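You operate a simulated robot arm through the tools that you are given. There is no shell and no other tool.

The job below is to be done with a simulated robot arm. You get a single attempt, and the scene is never put back.

## Task
Tighten the green ring bolt with the orange socket key from the locked top drawer, then lock it away again.
Fine: the key stands in its pocket there; the brake stays on. Where these are worked on the way, their far stop is far enough and under half their travel is too little: drawer lock.

It is judged by the outcome, as a careful person would: the job done as asked, and still so three seconds after it is handed in. It fails if anything else is knocked over, pushed out of place, dropped, spilled or broken.

## Robot
A 6-joint arm with a two-finger gripper, fixed in place. Base frame: the origin is at the foot of the arm, x ahead of it, y to its left, z up. Lengths are in mm, angles in rad, forces in N, time in s.
Its first joint turns from -2.897 to 2.897 rad. Payload 1.71 kg.
The TCP is the grasp point between the finger pads, 20 mm short of the fingertips. In the tool frame z runs along the fingers and y along their closing line. The gripper opens to 96 mm. The gripper's body begins 113 mm behind the TCP.
Orientation is that of the tool frame in the base frame, as a unit quaternion [x, y, z, w]. With the fingers straight down and closing along the base's y, the tool's x points along the base's -x, its y along +y and its z along -z.

## Interface
- The arm moves only by the tool nudge_tool. Its argument "series" is a list of rows, each a list of 7 numbers: the shift along the tool's x, y, z in units of 500 mm (1.0 is 500 mm), then the turn, a rotation vector about the tool's x, y, z in units of 120 degrees (1.0 is 120 degrees), then the opening in per cent of the stroke, from 0 (shut) to 100 (fully open). In form: [[x, y, z, ax, ay, az, gripper], ...]. A call has 1 to 20 rows; each row is the pose to reach, as a shift and turn from the pose commanded when the call began, along the tool's axes at that moment. A call with a number of a shift or a turn outside -1 to 1 is refused whole. Rows are played at 5 a second. More than 50 mm and 0.15 rad between two rows, or a gripper value outside its range, and nothing of the call is played. A pose out of reach is approached as far as the arm can. The call stops where the force on the tool passes 70 N (or 10 N more than at its start, if that is more) or the arm is blocked; 0.2 s more then pass. Each finger travels about 45 mm/s and halts on what it meets, pressing with about 33 N; the grip force reading is that of the motor and also rises with nothing between the fingers. The clock runs only during rows and for 0.2 s after the last one: add rows that repeat a pose to give the fingers time. It gives the time, the measured TCP pose, the force on the tool (base axes), the opening and the grip force at its end, in the units of the frame above (readings bear some noise), with the torque about the TCP (base axes, N m) and any sound that the robot's microphone picked up, and new pictures: "pictures" is both (left out), scene, wrist or none.
- Cameras (640 x 400 px; columns grow to the right, rows downward): "scene" is fixed at [49.5, -650.8, 1313.8]; the picture's right is [0.70, -0.71, 0.00], its down [-0.21, -0.21, -0.96] and it looks along [0.68, 0.67, -0.29] (base axes); focal length 313 px, centre (320, 200). "wrist" rides on the gripper at [66, 14, -145] in the tool frame; the picture's right is [-0.21, 0.98, 0.00], its down [-0.88, -0.19, -0.45] and it looks along [-0.44, -0.09, 0.90] (tool axes); focal length 275 px, centre (320, 200). There is no depth. A picture from a camera that has moved, and an enlarged one, comes with that camera's place and axes in the base frame and with its lens.
- raise_lower(by): slides the trunk up (or, below 0, down) by that many mm; the arm rides with it, the base frame stays. It gives what a move gives, with no picture.
- zoom(camera, box): a new picture of the part [left, top, right, bottom] of that camera's present view, enlarged. It takes no simulated time.
- hand_in(): hands the job in; it is judged then, once.

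Nothing tells you positions but the pictures and the camera data. Unless the task says otherwise, let go and move clear before handing in.

The tools are called after ">>>" as a command line: name --pt "numbers of a row" for each row, then --argument value for the rest, lists and objects as JSON in quotes. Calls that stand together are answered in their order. nudge_tool: Moves the arm, as the interface text tells. Its arguments: {"type":"object","properties":{"series":{"type":"array","items":{"type":"array","items":{"type":"number"}}},"pictures":{"type":"string","enum":["both","scene","wrist","none"]}},"required":["series"]} The other tools are called the same way: raise_lower (by) slides the trunk up or down; zoom (camera, box) takes an enlarged picture of a part of a camera's view; hand_in () hands the job in.

At the start:

```text
time_s: 0.0
tcp_pos: [600.8, 89.4, 1298.4]
tcp_rot: [0.001, 1.0, 0.0, -0.001]
force: [-0.5, -0.5, -1.2]
ft_torque: [-0.02, -0.03, 0.02]
width: 96.3
finger_force: 0.1
trunk travel left (down, up): [-175.0, 215.0]
```

scene: 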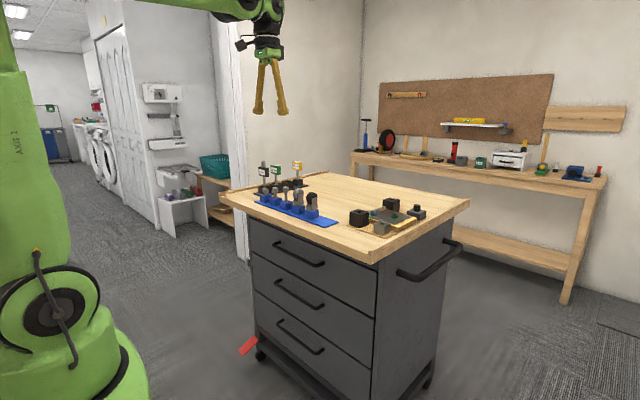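
wrist: 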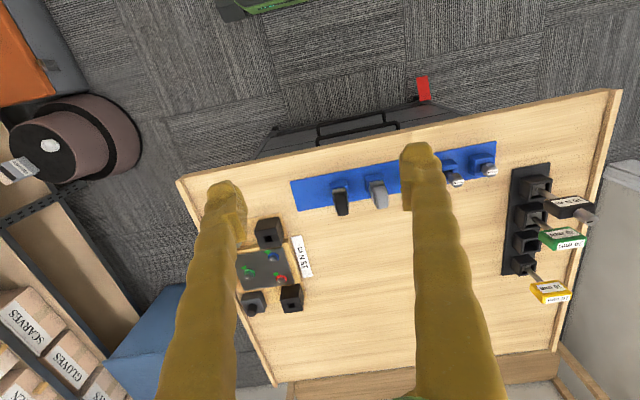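

I see a grey tool trolley with three drawers, a wooden top carrying a blue socket rail, a key rack with tagged keys and a small fixture with bolts. I'll look closer before moving.

>>> zoom --camera "scene" --box '[230, 150, 350, 225]'

>>> zoom --camera "scene" --box '[330, 185, 450, 260]'

>>> zoom --camera "scene" --box '[220, 200, 480, 362]'

>>> zoom --camera "wrist" --box '[220, 200, 340, 330]'

>>> zoom --camera "wrist" --box '[480, 140, 620, 320]'

>>> zoom --camera "wrist" --box '[240, 60, 520, 240]'

```text
5.33 times, centred on (290, 188) of scene
camera zoom: at [49.5, -650.8, 1313.8], right [0.7, -0.71, 0.0], down [-0.21, -0.21, -0.96], along [0.68, 0.67, -0.29], focal length 1671 px, centre (480, 267)
```

zoom: 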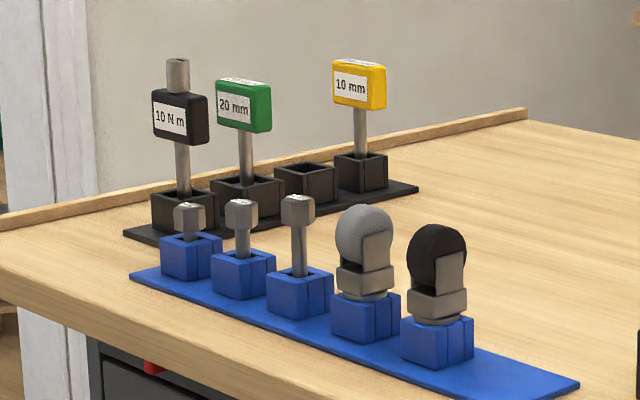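

```text
5.33 times, centred on (390, 222) of scene
camera zoom: at [49.5, -650.8, 1313.8], right [0.7, -0.71, 0.0], down [-0.21, -0.21, -0.96], along [0.68, 0.67, -0.29], focal length 1671 px, centre (-53, 80)
```

zoom: 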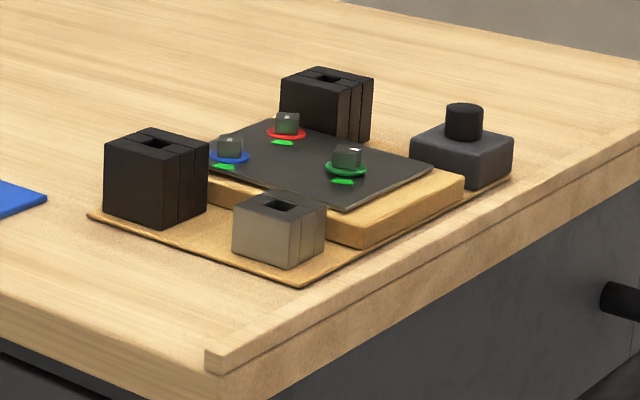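

```text
2.46 times, centred on (350, 281) of scene
camera zoom: at [49.5, -650.8, 1313.8], right [0.7, -0.71, 0.0], down [-0.21, -0.21, -0.96], along [0.68, 0.67, -0.29], focal length 771 px, centre (246, 1)
```

zoom: 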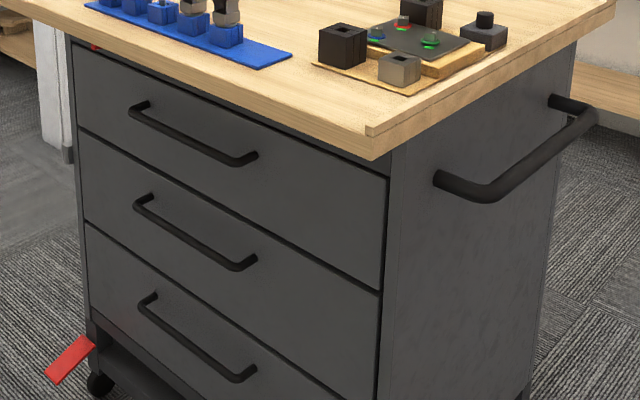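

```text
3.08 times, centred on (280, 265) of wrist
camera zoom: at [535.5, 104.1, 1443.7], right [0.21, 0.98, 0.0], down [0.88, -0.19, 0.44], along [0.43, -0.09, -0.9], focal length 847 px, centre (443, 0)
```

zoom: 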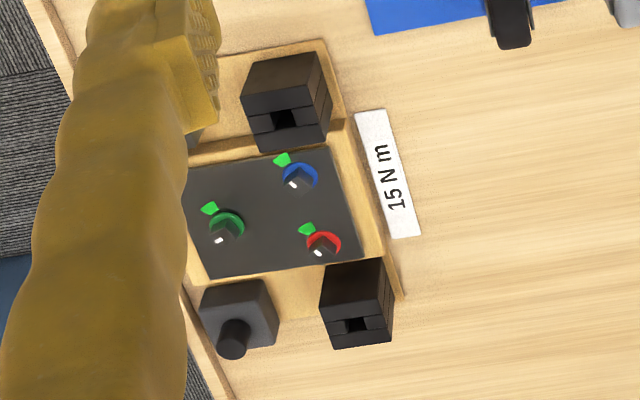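

```text
2.22 times, centred on (550, 230) of wrist
camera zoom: at [535.5, 104.1, 1443.7], right [0.21, 0.98, 0.0], down [0.88, -0.19, 0.44], along [0.43, -0.09, -0.9], focal length 612 px, centre (-191, 133)
```

zoom: 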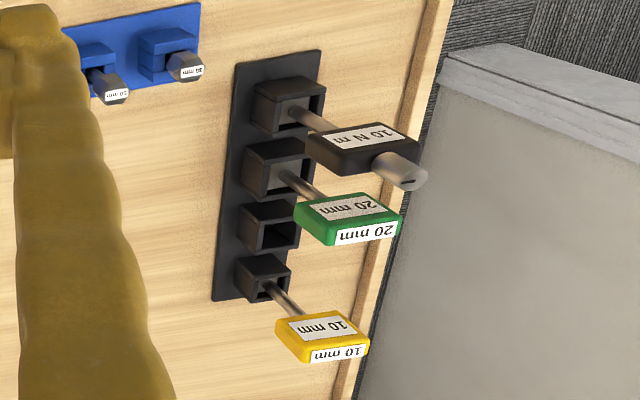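

```text
2.22 times, centred on (380, 150) of wrist
camera zoom: at [535.5, 104.1, 1443.7], right [0.21, 0.98, 0.0], down [0.88, -0.19, 0.44], along [0.43, -0.09, -0.9], focal length 612 px, centre (187, 311)
```

zoom: 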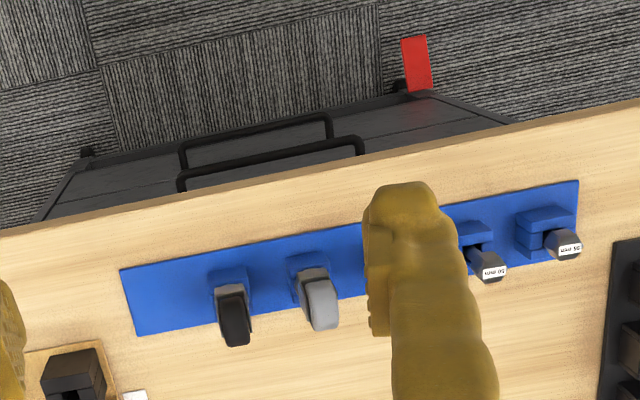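

The top drawer's lock isn't obvious yet; a small red part shows just under the tabletop's left front, so I'm enlarging that and other places.

>>> zoom --camera "scene" --box '[240, 205, 290, 236]'

>>> zoom --camera "scene" --box '[260, 225, 350, 281]'

>>> zoom --camera "scene" --box '[230, 330, 290, 368]'

>>> zoom --camera "scene" --box '[340, 90, 620, 265]'

>>> zoom --camera "scene" --box '[380, 195, 420, 220]'

>>> zoom --camera "scene" --box '[130, 70, 240, 240]'

```text
12.80 times, centred on (265, 220) of scene
camera zoom: at [49.5, -650.8, 1313.8], right [0.7, -0.71, 0.0], down [-0.21, -0.21, -0.96], along [0.68, 0.67, -0.29], focal length 4010 px, centre (1024, -62)
```

zoom: 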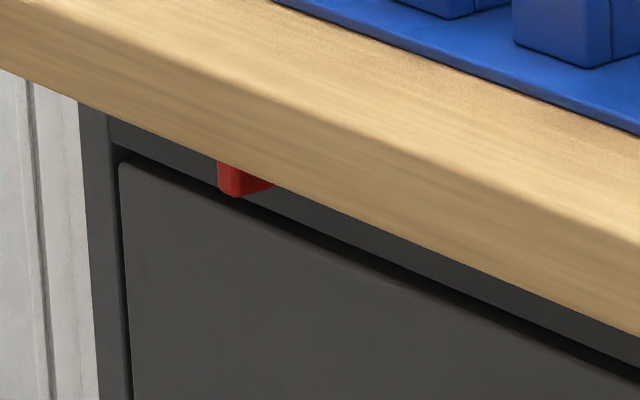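

```text
7.11 times, centred on (305, 253) of scene
camera zoom: at [49.5, -650.8, 1313.8], right [0.7, -0.71, 0.0], down [-0.21, -0.21, -0.96], along [0.68, 0.67, -0.29], focal length 2228 px, centre (427, -177)
```

zoom: 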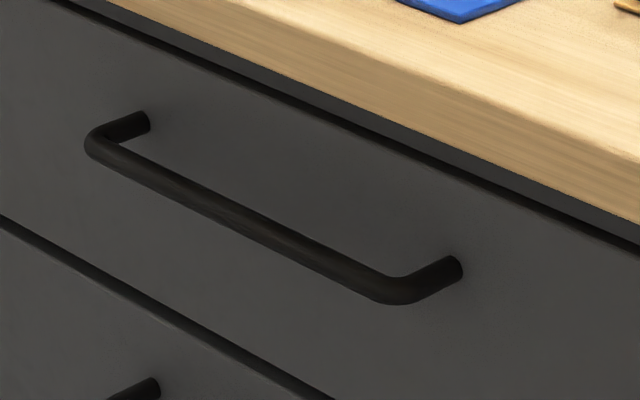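

```text
10.53 times, centred on (260, 349) of scene
camera zoom: at [49.5, -650.8, 1313.8], right [0.7, -0.71, 0.0], down [-0.21, -0.21, -0.96], along [0.68, 0.67, -0.29], focal length 3298 px, centre (952, -1368)
```

zoom: 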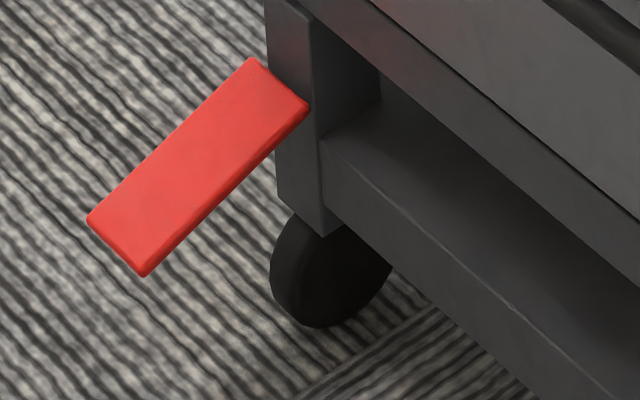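

```text
2.29 times, centred on (480, 178) of scene
camera zoom: at [49.5, -650.8, 1313.8], right [0.7, -0.71, 0.0], down [-0.21, -0.21, -0.96], along [0.68, 0.67, -0.29], focal length 716 px, centre (-46, 251)
```

zoom: 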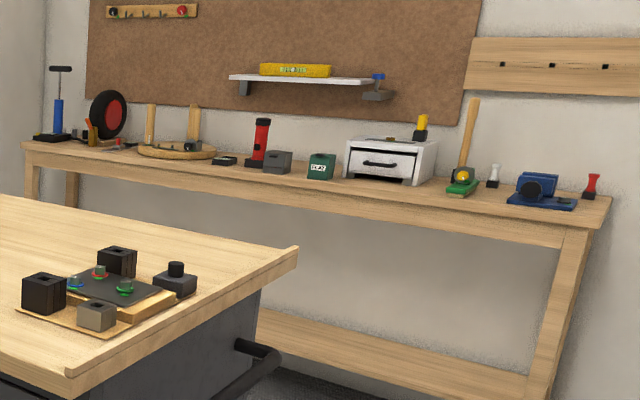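

```text
16.00 times, centred on (400, 208) of scene
camera zoom: at [49.5, -650.8, 1313.8], right [0.7, -0.71, 0.0], down [-0.21, -0.21, -0.96], along [0.68, 0.67, -0.29], focal length 5013 px, centre (-960, 80)
```

zoom: 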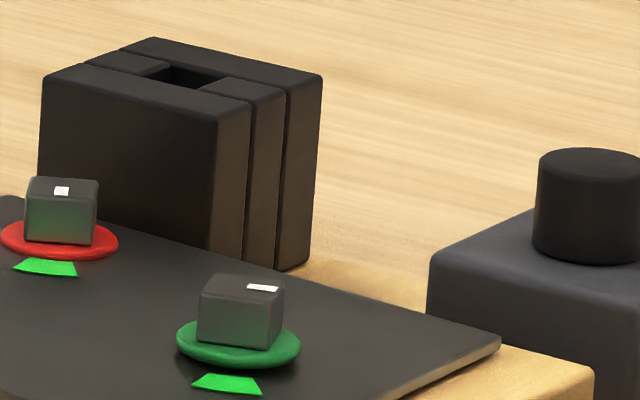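

```text
2.35 times, centred on (185, 155) of scene
camera zoom: at [49.5, -650.8, 1313.8], right [0.7, -0.71, 0.0], down [-0.21, -0.21, -0.96], along [0.68, 0.67, -0.29], focal length 737 px, centre (638, 306)
```

zoom: 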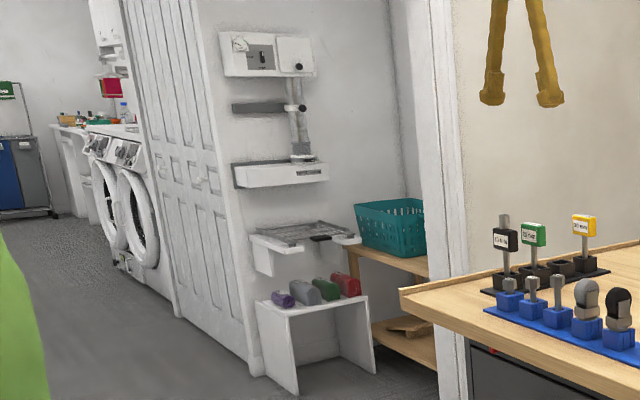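

The red tab at the upper left of the top drawer (about x 700, y 326, z 888) looks like the drawer lock. I'll tilt the gripper forward and bring the wrist camera round to look at the drawer front.

>>> nudge_tool --pt "0.012 0.044 0.04 0 -0.0375 0 100" --pt "0.024 0.088 0.08 0 -0.075 0 100" --pt "0.036 0.132 0.12 0 -0.1125 0 100" --pt "0.048 0.176 0.16 0 -0.15 0 100" --pt "0.06 0.22 0.2 0 -0.1875 0 100" --pt "0.072 0.264 0.24 0 -0.225 0 100" --pt "0.084 0.308 0.28 0 -0.2625 0 100" --pt "0.096 0.352 0.32 0 -0.3 0 100" --pt "0.108 0.396 0.36 0 -0.3375 0 100" --pt "0.12 0.44 0.4 0 -0.375 0 100"

```text
time_s: 2.2
tcp_pos: [525.6, 309.5, 1106.6]
tcp_rot: [0.001, 0.921, 0.0, 0.39]
force: [0.3, 0.2, 0.1]
ft_torque: [0.02, 0.04, -0.01]
width: 96.0
finger_force: 0.0
trunk travel left (down, up): [-175.0, 215.0]
camera wrist: at [375.1, 322.8, 1159.6], right [0.14, 0.98, 0.15], down [0.29, -0.18, 0.94], along [0.95, -0.09, -0.31], focal length 275 px, centre (320, 200)
```

scene: 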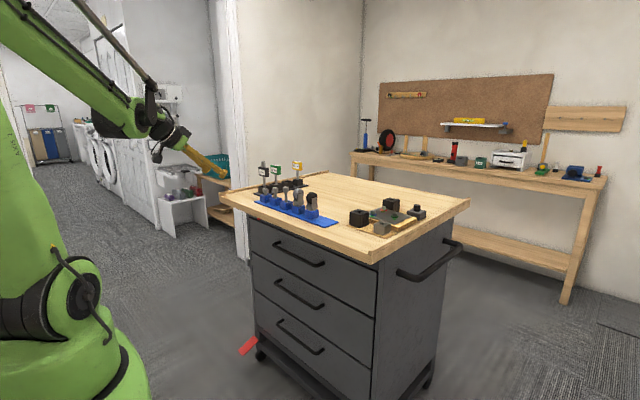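
wrist: 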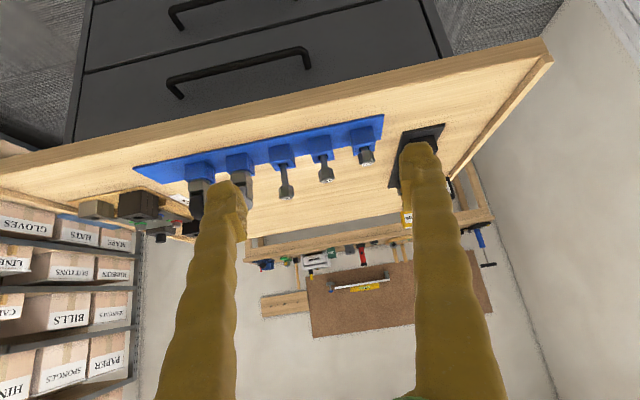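

The tilt works and the picture is upside down (its down is base up). I'll lower by 190 mm to look under the tabletop overhang at the lock.

>>> nudge_tool --pt "0.045 0 0.045 0 0 0 100" --pt "0.09 0 0.09 0 0 0 100" --pt "0.135 0 0.135 0 0 0 100" --pt "0.18 0 0.18 0 0 0 100" --pt "0.225 0 0.225 0 0 0 100" --pt "0.27 0 0.27 0 0 0 100" --pt "0.27 0 0.27 0 0 0 100"

```text
time_s: 3.8
tcp_pos: [535.1, 303.6, 913.9]
tcp_rot: [0.007, 0.921, -0.002, 0.389]
force: [-0.1, 0.5, -1.3]
ft_torque: [-0.03, -0.06, -0.02]
width: 96.1
finger_force: 0.1
trunk travel left (down, up): [-175.0, 215.0]
camera wrist: at [385.3, 320.4, 968.6], right [0.16, 0.98, 0.15], down [0.29, -0.19, 0.94], along [0.94, -0.11, -0.31], focal length 275 px, centre (320, 200)
```

scene: 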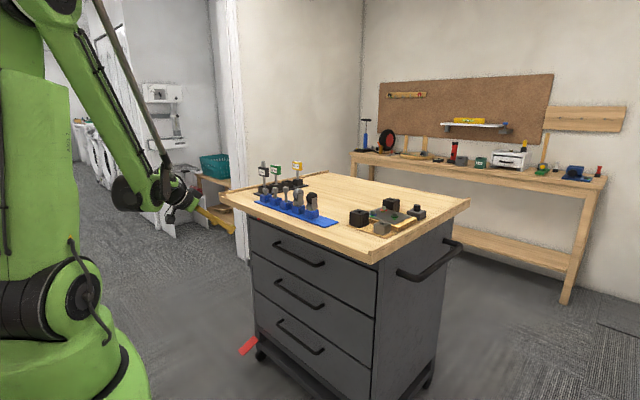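
wrist: 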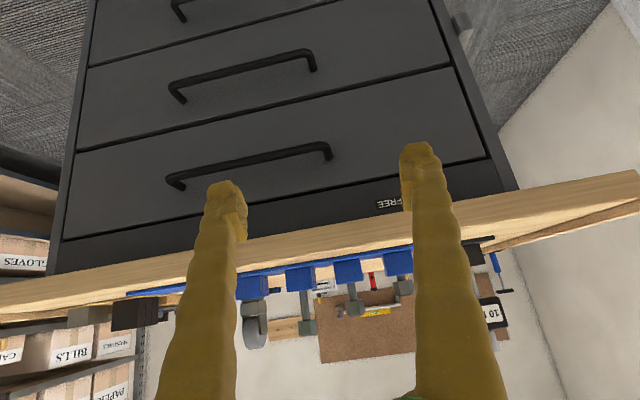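

A "FREE" label shows at the drawer's upper rail, near the right finger. I'll zoom in and shift sideways so the lock isn't hidden.

>>> zoom --camera "wrist" --box '[340, 150, 520, 262]'

>>> nudge_tool --pt "0 0.07 0 0 0 0 100" --pt "0.03 0.14 0.03 0 0 0 100" --pt "0.06 0.14 0.06 0 0 0 100" --pt "0.06 0.14 0.06 0 0 0 100" --pictures "wrist"

```text
3.56 times, centred on (430, 206) of wrist
camera zoom: at [385.3, 320.4, 968.6], right [0.16, 0.98, 0.15], down [0.29, -0.19, 0.94], along [0.94, -0.11, -0.31], focal length 979 px, centre (-71, 179)
```

zoom: 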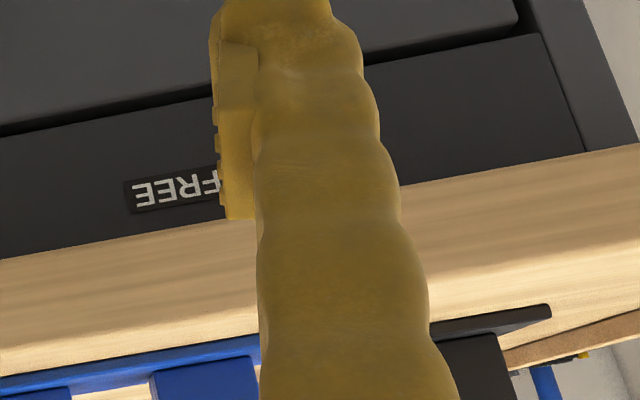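

```text
time_s: 4.8
tcp_pos: [527.3, 382.8, 871.0]
tcp_rot: [0.0, 0.921, 0.0, 0.389]
force: [0.7, -0.2, 0.2]
ft_torque: [0.02, 0.01, -0.04]
width: 96.0
finger_force: 0.1
trunk travel left (down, up): [-175.0, 215.0]
camera wrist: at [378.4, 396.1, 926.4], right [0.14, 0.98, 0.15], down [0.29, -0.18, 0.94], along [0.95, -0.09, -0.31], focal length 275 px, centre (320, 200)
```

wrist: 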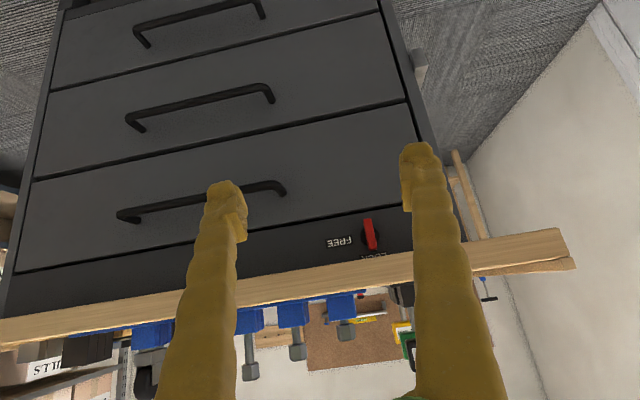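

>>> zoom --camera "wrist" --box '[310, 195, 420, 275]'

```text
5.00 times, centred on (365, 235) of wrist
camera zoom: at [378.4, 396.1, 926.4], right [0.14, 0.98, 0.15], down [0.29, -0.18, 0.94], along [0.95, -0.09, -0.31], focal length 1376 px, centre (95, 25)
```

zoom: 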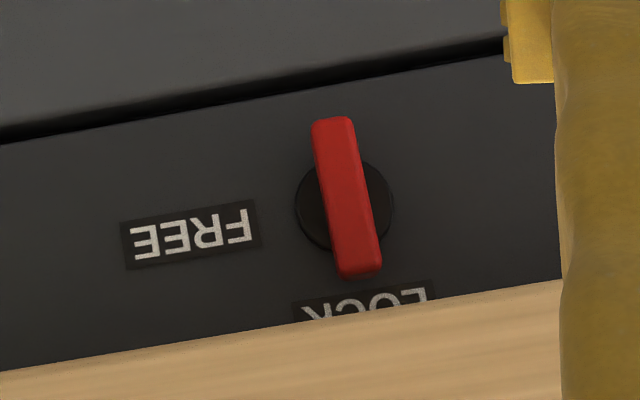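

The lock is a red turn-knob: upright at LOCK, with FREE to its right (−y), so it needs a clockwise quarter turn. I put its centre near (762, 421, 864) and the drawer face near x 779. First I'll check how well the pose settles.

>>> nudge_tool --pt "0 0 0 0 0 0 100" --pt "0 0 0 0 0 0 100" --pt "0 0 0 0 0 0 100" --pictures "none"

>>> nudge_tool --pt "0 0 0 0 0 0 100" --pt "0 0 0 0 0 0 100" --pt "0 0 0 0 0 0 100" --pictures "none"

```text
time_s: 5.6
tcp_pos: [528.1, 381.3, 872.8]
tcp_rot: [0.001, 0.921, 0.0, 0.389]
force: [0.1, 0.1, 0.8]
ft_torque: [-0.04, -0.03, -0.01]
width: 96.0
finger_force: 0.1
trunk travel left (down, up): [-175.0, 215.0]
```

```text
time_s: 6.4
tcp_pos: [528.3, 381.9, 871.6]
tcp_rot: [0.001, 0.921, 0.0, 0.389]
force: [-0.2, 0.6, 0.7]
ft_torque: [-0.02, -0.02, -0.02]
width: 96.1
finger_force: 0.0
trunk travel left (down, up): [-175.0, 215.0]
```

Pose has settled to within a millimetre of noise. Next I swing the tool to horizontal (pointing +x) in front of the lock knob, still clear of the tabletop edge.

>>> nudge_tool --pt "-0.0207 0.0113 0.0245 0 -0.0526 0 100" --pt "-0.0413 0.0225 0.0491 0 -0.1051 0 100" --pt "-0.062 0.0338 0.0736 0 -0.1577 0 100" --pt "-0.0827 0.045 0.0982 0 -0.2103 0 100" --pt "-0.1034 0.0563 0.1227 0 -0.2629 0 100" --pt "-0.124 0.0675 0.1473 0 -0.3154 0 100" --pt "-0.1447 0.0788 0.1718 0 -0.368 0 100" --pt "-0.1447 0.0788 0.1718 0 -0.368 0 100" --pt "-0.1447 0.0788 0.1718 0 -0.368 0 100"

```text
time_s: 8.4
tcp_pos: [658.2, 441.1, 888.4]
tcp_rot: [0.001, 0.708, 0.0, 0.706]
force: [0.0, -0.1, -0.3]
ft_torque: [-0.04, 0.02, 0.0]
width: 96.0
finger_force: 0.0
out of reach, approached as far as the arm can: row 5, 6, 7, 8, 9
trunk travel left (down, up): [-175.0, 215.0]
camera wrist: at [513.4, 455.4, 824.0], right [0.0, 0.98, 0.21], down [-0.44, -0.18, 0.88], along [0.9, -0.09, 0.43], focal length 275 px, centre (320, 200)
```

scene: 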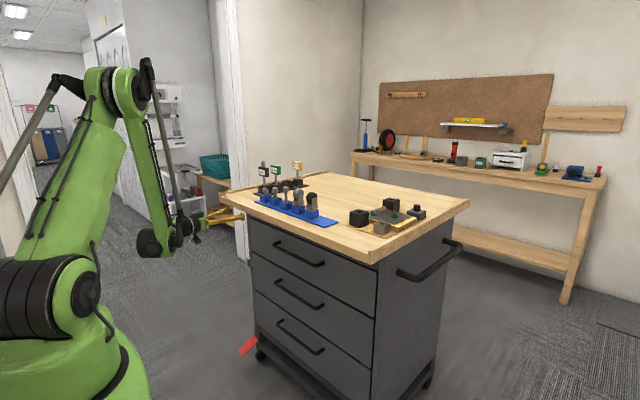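
wrist: 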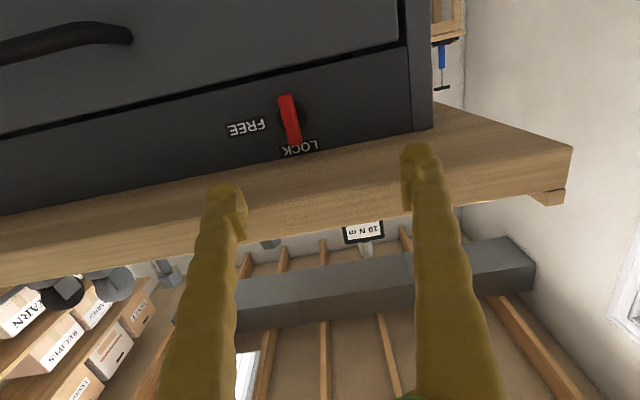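

The horizontal pose stops short of its target, at (658, 441, 888), but it works. The knob centre again comes out near (765, 421, 863). I'll zoom in, then lower the trunk a little to match the height.

>>> zoom --camera "wrist" --box '[220, 75, 360, 175]'

>>> raise_lower --by -60

```text
4.00 times, centred on (290, 125) of wrist
camera zoom: at [513.4, 455.4, 824.0], right [0.0, 0.98, 0.21], down [-0.44, -0.18, 0.88], along [0.9, -0.09, 0.43], focal length 1101 px, centre (440, 500)
```

zoom: 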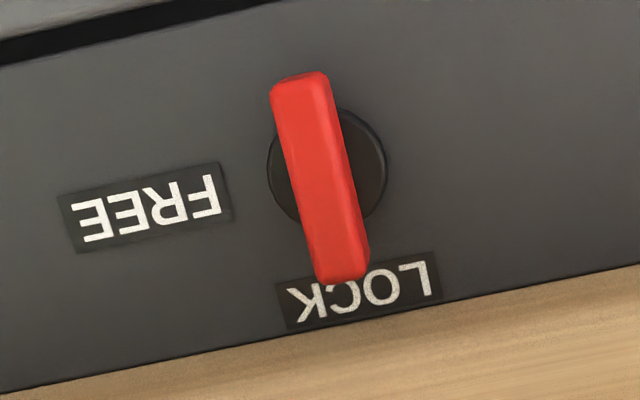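

```text
time_s: 9.4
tcp_pos: [657.5, 440.8, 829.1]
tcp_rot: [0.001, 0.708, 0.0, 0.706]
force: [-0.1, -0.3, 0.0]
ft_torque: [-0.01, 0.0, -0.01]
width: 95.9
finger_force: 0.0
trunk travel left (down, up): [-115.0, 275.0]
```

I now have the knob axis at about y 421.6, z 863, with its front face near x 764. A hold call will show which commanded pose the arm keeps after the trunk move.

>>> nudge_tool --pt "0 0 0 0 0 0 100" --pt "0 0 0 0 0 0 100" --pt "0 0 0 0 0 0 100" --pictures "none"

```text
time_s: 10.2
tcp_pos: [658.4, 441.2, 829.5]
tcp_rot: [0.001, 0.708, -0.001, 0.706]
force: [0.4, -0.1, 0.4]
ft_torque: [-0.04, -0.04, -0.01]
width: 96.0
finger_force: 0.1
trunk travel left (down, up): [-115.0, 275.0]
```

The commanded pose holds where the arm is. Now I'll line up with the knob axis, narrow the fingers somewhat, and check alignment.

>>> nudge_tool --pt "-0.034 -0.0196 0.032 0 0 0 80" --pt "-0.068 -0.0392 0.064 0 0 0 55" --pt "-0.068 -0.0392 0.064 0 0 0 55" --pt "-0.068 -0.0392 0.064 0 0 0 55" --pictures "wrist"

```text
time_s: 11.2
tcp_pos: [690.6, 420.6, 864.2]
tcp_rot: [0.001, 0.708, -0.001, 0.706]
force: [-0.8, -0.7, 0.0]
ft_torque: [-0.02, 0.0, 0.03]
width: 52.7
finger_force: 0.1
trunk travel left (down, up): [-115.0, 275.0]
camera wrist: at [545.8, 435.4, 798.9], right [0.0, 0.98, 0.21], down [-0.44, -0.18, 0.88], along [0.9, -0.09, 0.43], focal length 275 px, centre (320, 200)
```

wrist: 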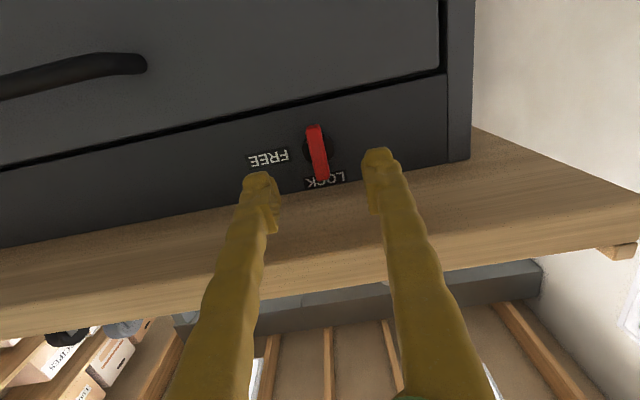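

Alignment looks right: the knob sits midway between the fingertips. Advancing 59 mm so the tips straddle the knob without touching the rail.

>>> nudge_tool --pt "0.001 0 0.03 0 0 0 45" --pt "0.002 0 0.06 0 0 0 40" --pt "0.003 0 0.09 0 0 0 40" --pt "0.003 0 0.118 0 0 0 40" --pt "0.003 0 0.118 0 0 0 40" --pictures "wrist"

```text
time_s: 12.4
tcp_pos: [750.7, 422.0, 862.0]
tcp_rot: [0.0, 0.708, 0.0, 0.706]
force: [-0.6, -0.9, -0.1]
ft_torque: [0.02, 0.0, 0.03]
width: 38.4
finger_force: 0.1
trunk travel left (down, up): [-115.0, 275.0]
camera wrist: at [604.6, 436.4, 796.6], right [0.0, 0.98, 0.21], down [-0.44, -0.18, 0.88], along [0.9, -0.09, 0.43], focal length 275 px, centre (320, 200)
```

wrist: 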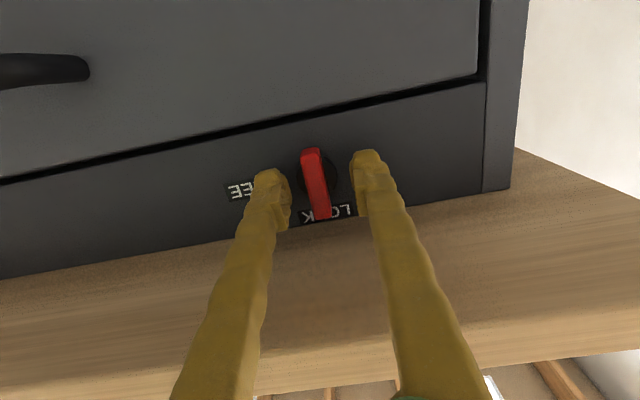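

>>> zoom --camera "wrist" --box '[230, 120, 420, 240]'

```text
3.33 times, centred on (325, 180) of wrist
camera zoom: at [604.6, 436.4, 796.6], right [0.0, 0.98, 0.21], down [-0.44, -0.18, 0.88], along [0.9, -0.09, 0.43], focal length 918 px, centre (303, 267)
```

zoom: 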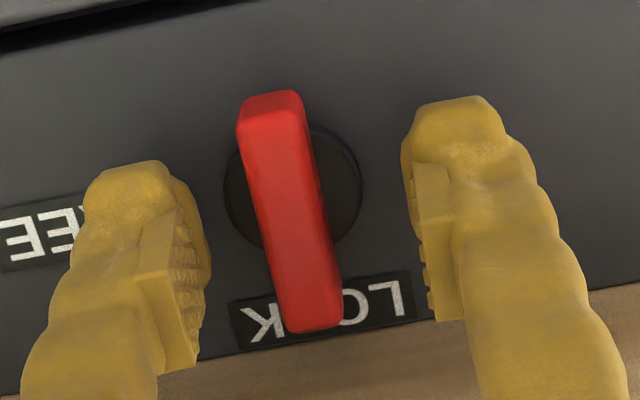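

The knob sits between the pads. Closing on it.

>>> nudge_tool --pt "0 0 0 0 0 0 0" --pt "0 0 0 0 0 0 0" --pt "0 0 0 0 0 0 0" --pt "0 0 0 0 0 0 0" --pictures "wrist"

```text
time_s: 13.4
tcp_pos: [748.5, 419.2, 861.2]
tcp_rot: [0.003, 0.708, -0.002, 0.706]
force: [-3.8, -24.3, -8.4]
ft_torque: [0.04, -0.02, -0.31]
width: 11.1
finger_force: 35.3
trunk travel left (down, up): [-115.0, 275.0]
camera wrist: at [604.6, 434.8, 796.7], right [0.0, 0.98, 0.21], down [-0.44, -0.18, 0.88], along [0.9, -0.1, 0.43], focal length 275 px, centre (320, 200)
```

wrist: 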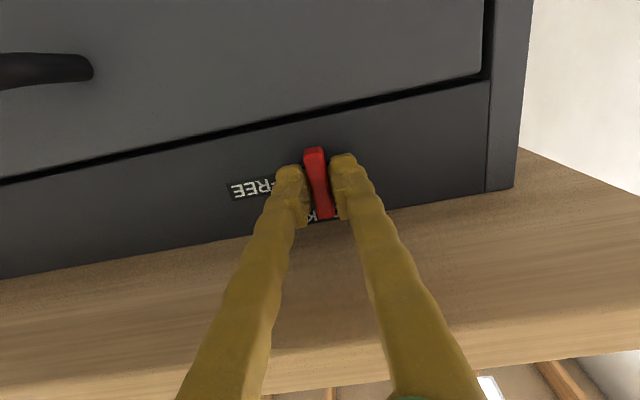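

Gripped at 11 mm width, with a small sideways load. I'll trim that by 2.5 mm and begin the clockwise turn toward FREE (first half).

>>> nudge_tool --pt "0 -0.005 0 0 0 0 0" --pt "0 -0.005 0 0 0 0.06 0" --pt "0 -0.005 0 0 0 0.12 0" --pt "0 -0.005 0 0 0 0.18 0" --pt "0 -0.005 0 0 0 0.24 0" --pt "0 -0.005 0 0 0 0.3 0" --pt "0 -0.005 0 0 0 0.36 0" --pt "0 -0.005 0 0 0 0.36 0" --pictures "wrist"

```text
time_s: 15.2
tcp_pos: [749.0, 420.3, 861.6]
tcp_rot: [0.261, 0.658, 0.259, 0.657]
force: [22.8, 21.0, 24.9]
ft_torque: [0.02, -0.28, 0.25]
width: 11.0
finger_force: 34.7
trunk travel left (down, up): [-115.0, 275.0]
camera wrist: at [604.1, 475.4, 823.7], right [0.0, 0.57, 0.82], down [-0.44, -0.73, 0.51], along [0.9, -0.36, 0.25], focal length 275 px, centre (320, 200)
```

wrist: 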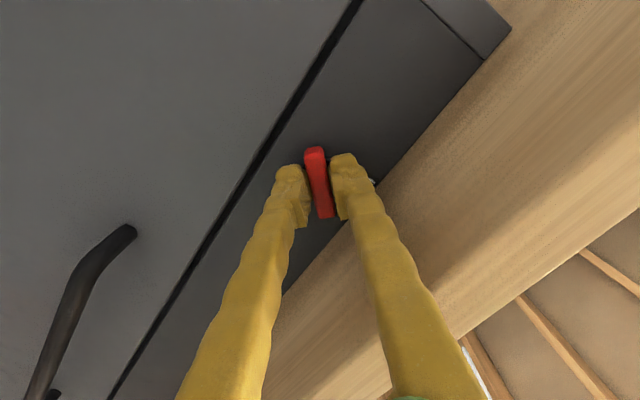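

The knob is turning with the gripper, 43° so far. I'll ease the side load and turn the rest of the way to about 90°.

>>> nudge_tool --pt "0 0.004 0.002 0 0 0 0" --pt "0 0.004 0.002 0 0 0.065 0" --pt "0 0.004 0.002 0 0 0.13 0" --pt "0 0.004 0.002 0 0 0.195 0" --pt "0 0.004 0.002 0 0 0.26 0" --pt "0 0.004 0.002 0 0 0.325 0" --pt "0 0.004 0.002 0 0 0.39 0" --pt "0 0.004 0.002 0 0 0.395 0" --pt "0 0.004 0.002 0 0 0.395 0" --pictures "wrist"

```text
time_s: 17.2
tcp_pos: [753.7, 418.8, 862.0]
tcp_rot: [0.499, 0.534, 0.472, 0.493]
force: [-28.7, 22.2, -4.3]
ft_torque: [0.04, -0.14, 0.67]
width: 11.2
finger_force: 35.3
out of reach, approached as far as the arm can: row 7, 8, 9
trunk travel left (down, up): [-115.0, 275.0]
camera wrist: at [607.8, 483.6, 882.8], right [0.07, -0.15, 0.99], down [-0.44, -0.89, -0.11], along [0.89, -0.43, -0.13], focal length 275 px, centre (320, 200)
```

wrist: 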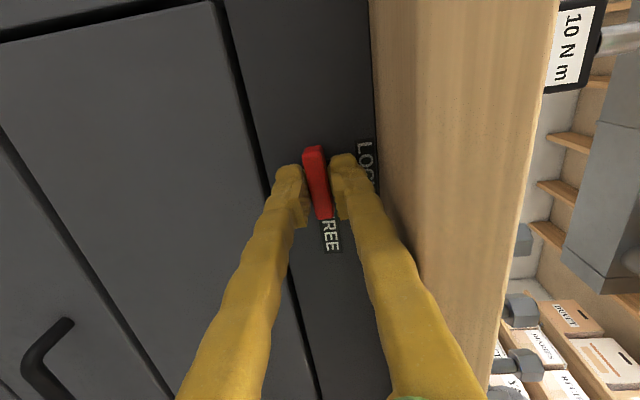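

The knob now points at FREE. I'll check it closely before letting go.

>>> zoom --camera "wrist" --box '[240, 120, 420, 270]'

>>> nudge_tool --pt "0 0 0 0 0 0 15" --pt "0 0 0 0 0 0 25" --pt "0 0 0 0 0 0 25" --pt "0 0 -0.02 0 0 0 25" --pt "0 0 -0.05 0 0 0 25" --pt "0 0 -0.08 0 0 0 25" --pt "0 0 -0.12 0 0 0 25" --pt "0 0 -0.12 0 0 0 25" --pictures "wrist"

```text
2.67 times, centred on (330, 195) of wrist
camera zoom: at [607.8, 483.6, 882.8], right [0.07, -0.15, 0.99], down [-0.44, -0.89, -0.11], along [0.89, -0.43, -0.13], focal length 734 px, centre (293, 213)
```

zoom: 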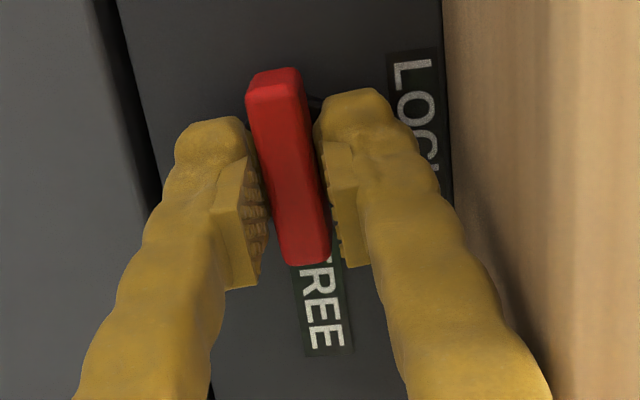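

```text
time_s: 19.0
tcp_pos: [694.6, 415.3, 865.3]
tcp_rot: [0.5, 0.534, 0.469, 0.494]
force: [-0.6, -0.8, -0.3]
ft_torque: [-0.02, 0.0, 0.0]
width: 24.0
finger_force: 0.0
trunk travel left (down, up): [-115.0, 275.0]
camera wrist: at [550.1, 480.2, 887.0], right [0.07, -0.15, 0.99], down [-0.45, -0.89, -0.1], along [0.89, -0.43, -0.13], focal length 275 px, centre (320, 200)
```

wrist: 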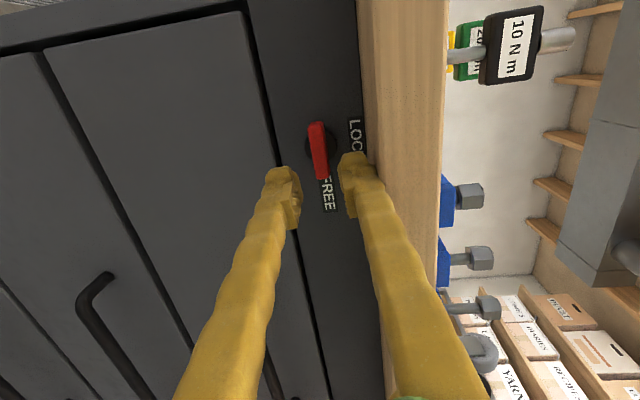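

The lock reads FREE. Next I lower the trunk to handle height and then move sideways toward the drawer handle (about x 740, z 772, y 48–304).

>>> raise_lower --by -90

```text
time_s: 20.2
tcp_pos: [694.1, 414.0, 777.6]
tcp_rot: [0.5, 0.535, 0.469, 0.494]
force: [-0.9, 0.3, 0.7]
ft_torque: [-0.01, -0.01, 0.03]
width: 24.1
finger_force: 0.2
trunk travel left (down, up): [-25.0, 365.0]
```

>>> nudge_tool --pt "-0.076 -0.0062 -0.0005 0 0 0 35" --pt "-0.152 -0.0124 -0.001 0 0 0 45" --pt "-0.227 -0.0186 -0.0015 0 0 0 55" --pt "-0.303 -0.0248 -0.002 0 0 0 55" --pt "-0.379 -0.031 -0.0025 0 0 0 55" --pt "-0.379 -0.031 -0.0025 0 0 0 55"

```text
time_s: 21.6
tcp_pos: [711.3, 232.8, 800.5]
tcp_rot: [0.5, 0.536, 0.468, 0.494]
force: [0.1, 0.2, 0.0]
ft_torque: [-0.02, -0.04, -0.02]
width: 52.6
finger_force: 0.1
out of reach, approached as far as the arm can: row 3, 4, 5, 6
trunk travel left (down, up): [-25.0, 365.0]
camera wrist: at [567.7, 298.6, 822.5], right [0.07, -0.15, 0.99], down [-0.45, -0.89, -0.1], along [0.89, -0.43, -0.13], focal length 275 px, centre (320, 200)
```

scene: 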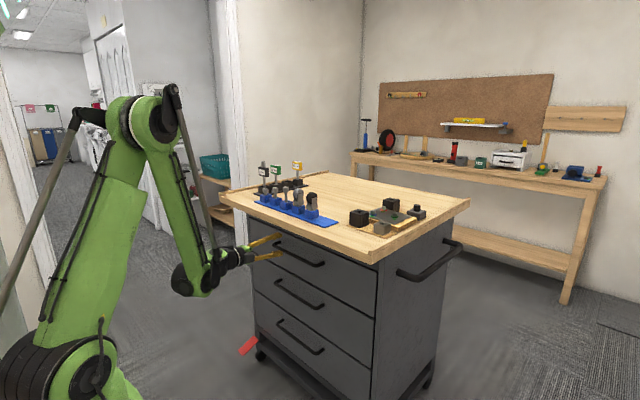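
wrist: 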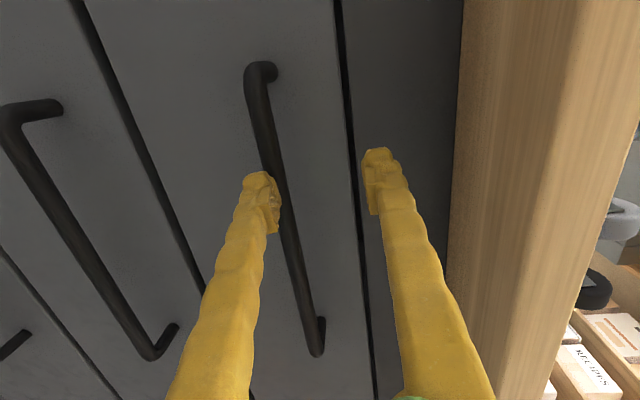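

Horizontal reach so close to the arm is limited, so I'll pitch the tool to point about 30° below horizontal. That clears the overhang and lets me pull further. The handle bar is near x 741, z 770; I'm lining up 45 mm short of it.

>>> nudge_tool --pt "-0.0036 -0.0045 -0.0044 0.054 0 0 45" --pt "-0.0072 -0.0091 -0.0088 0.108 0 0 40" --pt "-0.0108 -0.0136 -0.0131 0.163 0 0 36" --pt "-0.0144 -0.0182 -0.0175 0.217 0 0 36" --pt "-0.0144 -0.0182 -0.0175 0.217 0 0 36" --pt "-0.0144 -0.0182 -0.0175 0.217 0 0 36"

```text
time_s: 23.1
tcp_pos: [703.9, 226.9, 793.5]
tcp_rot: [0.597, 0.627, 0.337, 0.369]
force: [-1.0, 0.8, 0.9]
ft_torque: [0.04, 0.01, 0.03]
width: 34.3
finger_force: 0.1
trunk travel left (down, up): [-25.0, 365.0]
camera wrist: at [584.5, 296.0, 874.6], right [0.49, -0.15, 0.86], down [-0.47, -0.88, 0.12], along [0.73, -0.46, -0.5], focal length 275 px, centre (320, 200)
```

scene: 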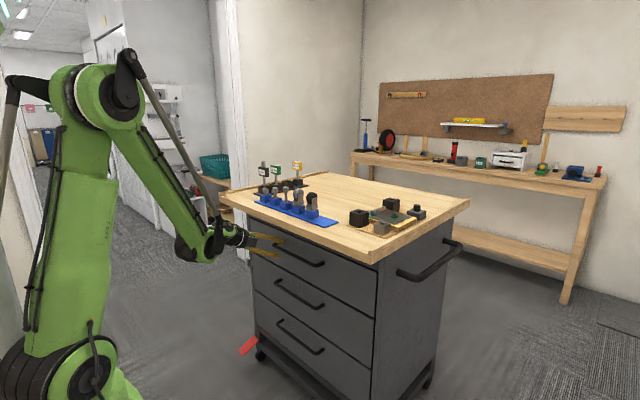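
wrist: 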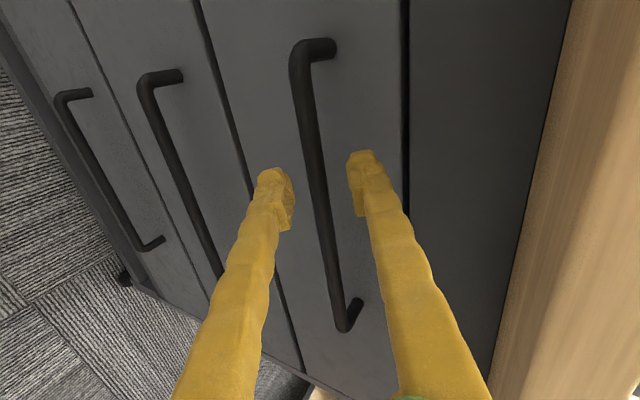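

The bar runs centrally between the fingers. Advancing 43 mm along the tool and closing on it.

>>> nudge_tool --pt "0 0 0.03 0 0 0 36" --pt "0 0 0.06 0 0 0 36" --pt "0 0 0.086 0 0 0 36" --pt "0 0 0.086 0 0 0 36" --pt "0 0 0.086 0 0 0 0" --pt "0 0 0.086 0 0 0 0" --pt "0 0 0.086 0 0 0 0" --pictures "wrist"

```text
time_s: 24.8
tcp_pos: [727.1, 223.7, 778.7]
tcp_rot: [0.599, 0.625, 0.337, 0.37]
force: [1.1, 2.8, -77.0]
ft_torque: [0.72, 0.12, -0.26]
width: 21.7
finger_force: 32.9
trunk travel left (down, up): [-25.0, 365.0]
stopped in row 7: the force on the tool passed its limit at 73 N (the readings are from after the stop); the commanded pose is now the measured one
camera wrist: at [608.3, 294.3, 858.9], right [0.49, -0.15, 0.86], down [-0.47, -0.88, 0.11], along [0.73, -0.46, -0.5], focal length 275 px, centre (320, 200)
```

wrist: 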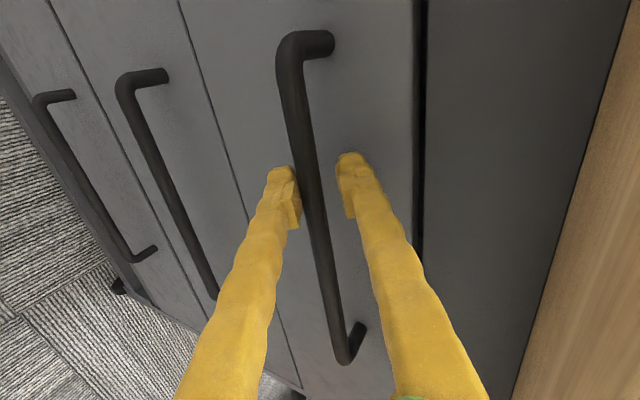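

The advance stopped about 16 mm short and one finger is loading the bar. I'll look closely before adjusting.

>>> zoom --camera "wrist" --box '[230, 120, 410, 240]'

>>> zoom --camera "scene" --box '[220, 210, 340, 285]'

```text
3.33 times, centred on (320, 180) of wrist
camera zoom: at [608.3, 294.3, 858.9], right [0.49, -0.15, 0.86], down [-0.47, -0.88, 0.11], along [0.73, -0.46, -0.5], focal length 918 px, centre (320, 267)
```

zoom: 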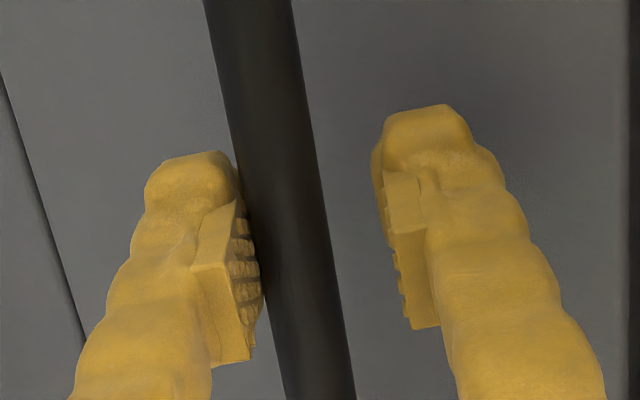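

```text
5.33 times, centred on (280, 248) of scene
camera zoom: at [49.5, -650.8, 1313.8], right [0.7, -0.71, 0.0], down [-0.21, -0.21, -0.96], along [0.68, 0.67, -0.29], focal length 1671 px, centre (533, -53)
```

zoom: 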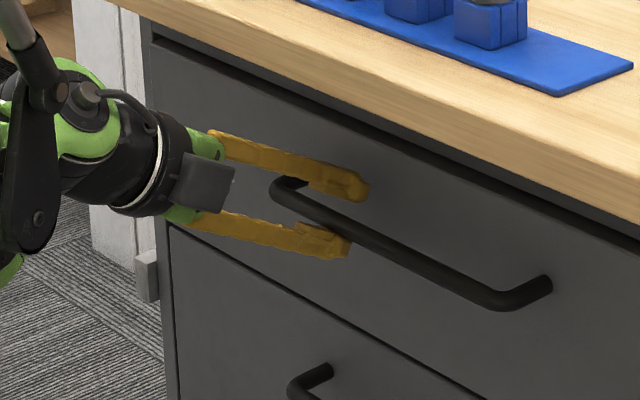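

Bar is about 16 mm thick, touching only the lower finger and only at the tip. I'll open, shift 3 mm toward the lower finger, advance 14 mm and check before closing.

>>> nudge_tool --pt "0 0 0 0 0 0 40" --pt "0 0 0 0 0 0 40" --pt "0 -0.006 0 0 0 0 40" --pt "0 -0.006 0.014 0 0 0 40" --pt "0 -0.006 0.028 0 0 0 40" --pt "0 -0.006 0.028 0 0 0 40" --pt "0 -0.006 0.028 0 0 0 40" --pictures "wrist"

```text
time_s: 26.4
tcp_pos: [738.1, 223.8, 774.4]
tcp_rot: [0.597, 0.624, 0.34, 0.372]
force: [0.1, -0.2, -0.2]
ft_torque: [0.01, 0.03, 0.01]
width: 38.3
finger_force: 0.0
trunk travel left (down, up): [-25.0, 365.0]
camera wrist: at [618.2, 292.9, 852.6], right [0.48, -0.15, 0.86], down [-0.47, -0.88, 0.11], along [0.74, -0.46, -0.49], focal length 275 px, centre (320, 200)
```

wrist: 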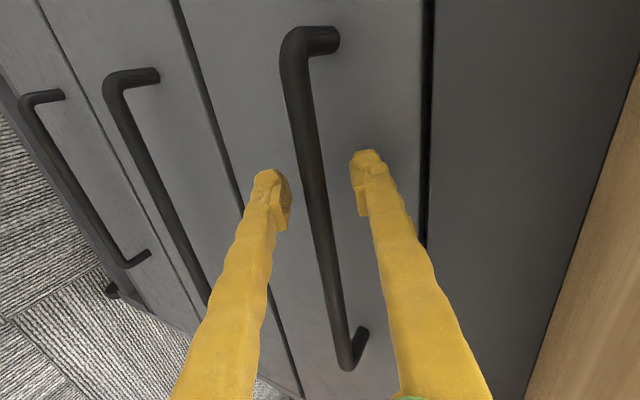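

Now the bar sits deep and central between the pads. Closing.

>>> nudge_tool --pt "0 0 0 0 0 0 20" --pt "0 0 0 0 0 0 10" --pt "0 0 0 0 0 0 5" --pt "0 0 0 0 0 0 5" --pictures "wrist"

```text
time_s: 27.4
tcp_pos: [738.9, 223.4, 773.0]
tcp_rot: [0.597, 0.625, 0.34, 0.372]
force: [-9.4, -1.9, -13.1]
ft_torque: [0.09, 0.0, -0.1]
width: 14.5
finger_force: 7.0
trunk travel left (down, up): [-25.0, 365.0]
camera wrist: at [618.1, 293.0, 852.3], right [0.48, -0.15, 0.86], down [-0.47, -0.88, 0.11], along [0.74, -0.46, -0.5], focal length 275 px, centre (320, 200)
```

wrist: 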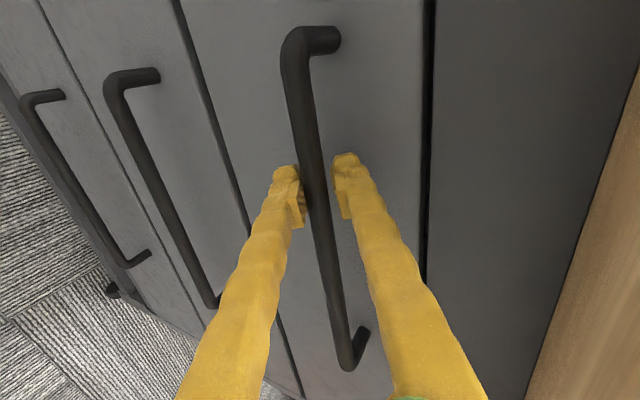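

Gripped on a bar of roughly 14 mm. I'll firm up the grip and pull the drawer gently along −x while pitching the tool steeper.

>>> nudge_tool --pt "0 -0.002 0 0 0 0 0" --pt "0 -0.002 0 0 0 0 0" --pt "0.0002 -0.0119 -0.0174 0.0208 0 0 0" --pt "0.0005 -0.0217 -0.0348 0.0416 0 0 0" --pt "0.0007 -0.0316 -0.0523 0.0625 0 0 0" --pt "0.001 -0.0414 -0.0697 0.0833 0 0 0" --pt "0.001 -0.0414 -0.0697 0.0833 0 0 0"

```text
time_s: 29.0
tcp_pos: [698.7, 223.8, 771.4]
tcp_rot: [0.628, 0.652, 0.283, 0.318]
force: [-0.5, 1.8, -15.3]
ft_torque: [0.65, 0.02, -0.32]
width: 9.9
finger_force: 34.6
trunk travel left (down, up): [-25.0, 365.0]
camera wrist: at [594.4, 294.1, 870.9], right [0.63, -0.15, 0.76], down [-0.45, -0.87, 0.19], along [0.64, -0.47, -0.61], focal length 275 px, centre (320, 200)
```

scene: 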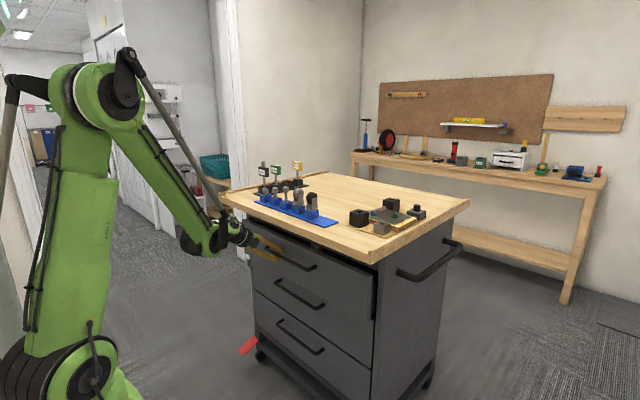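
wrist: 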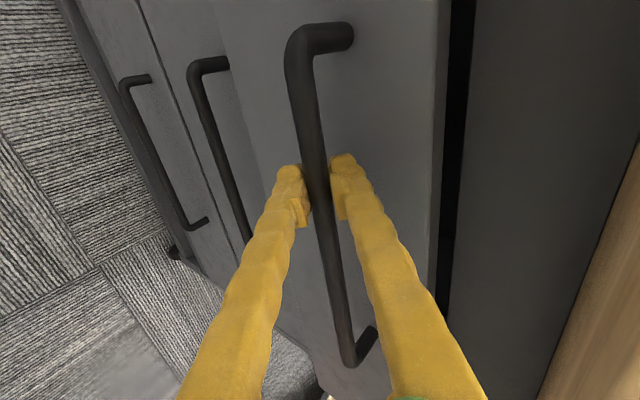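

The drawer is opening (about 40 mm) and the trolley hasn't shifted. Continuing the pull with more pitch.

>>> nudge_tool --pt "0.0003 -0.016 -0.0193 0.0208 0 0 0" --pt "0.0005 -0.032 -0.0385 0.0417 0 0 0" --pt "0.0008 -0.0479 -0.0578 0.0625 0 0 0" --pt "0.001 -0.0639 -0.077 0.0833 0 0 0" --pt "0.0013 -0.0799 -0.0963 0.1042 0 0 0" --pt "0.0016 -0.0959 -0.1155 0.125 0 0 0" --pt "0.0018 -0.1119 -0.1348 0.1458 0 0 0" --pt "0.0021 -0.1278 -0.154 0.1667 0 0 0" --pt "0.0021 -0.1278 -0.154 0.1667 0 0 0"

```text
time_s: 31.0
tcp_pos: [597.5, 223.7, 772.3]
tcp_rot: [0.673, 0.691, 0.166, 0.204]
force: [-3.8, -4.6, 11.5]
ft_torque: [0.36, 0.01, -0.62]
width: 9.8
finger_force: 34.5
trunk travel left (down, up): [-25.0, 365.0]
camera wrist: at [534.4, 296.2, 900.4], right [0.85, -0.17, 0.51], down [-0.38, -0.86, 0.34], along [0.38, -0.48, -0.79], focal length 275 px, centre (320, 200)
```

scene: 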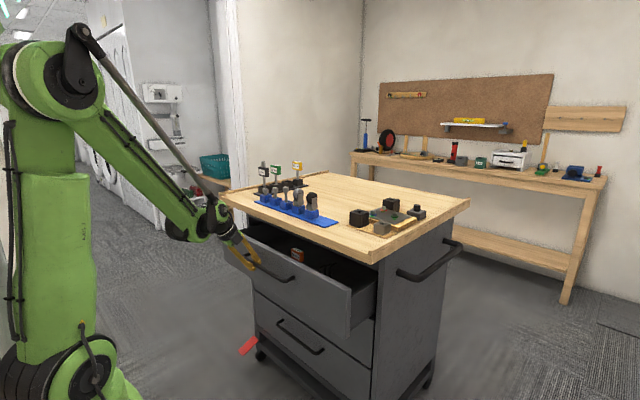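
wrist: 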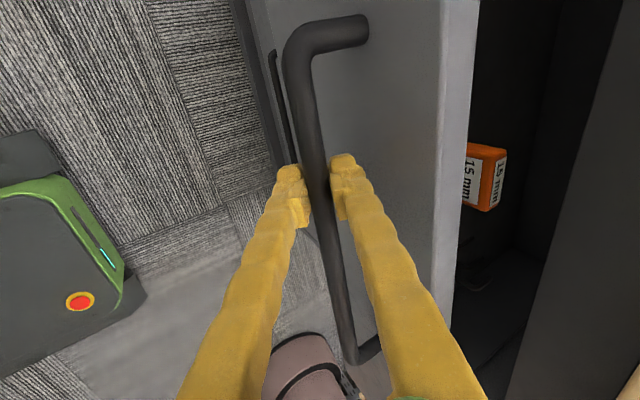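

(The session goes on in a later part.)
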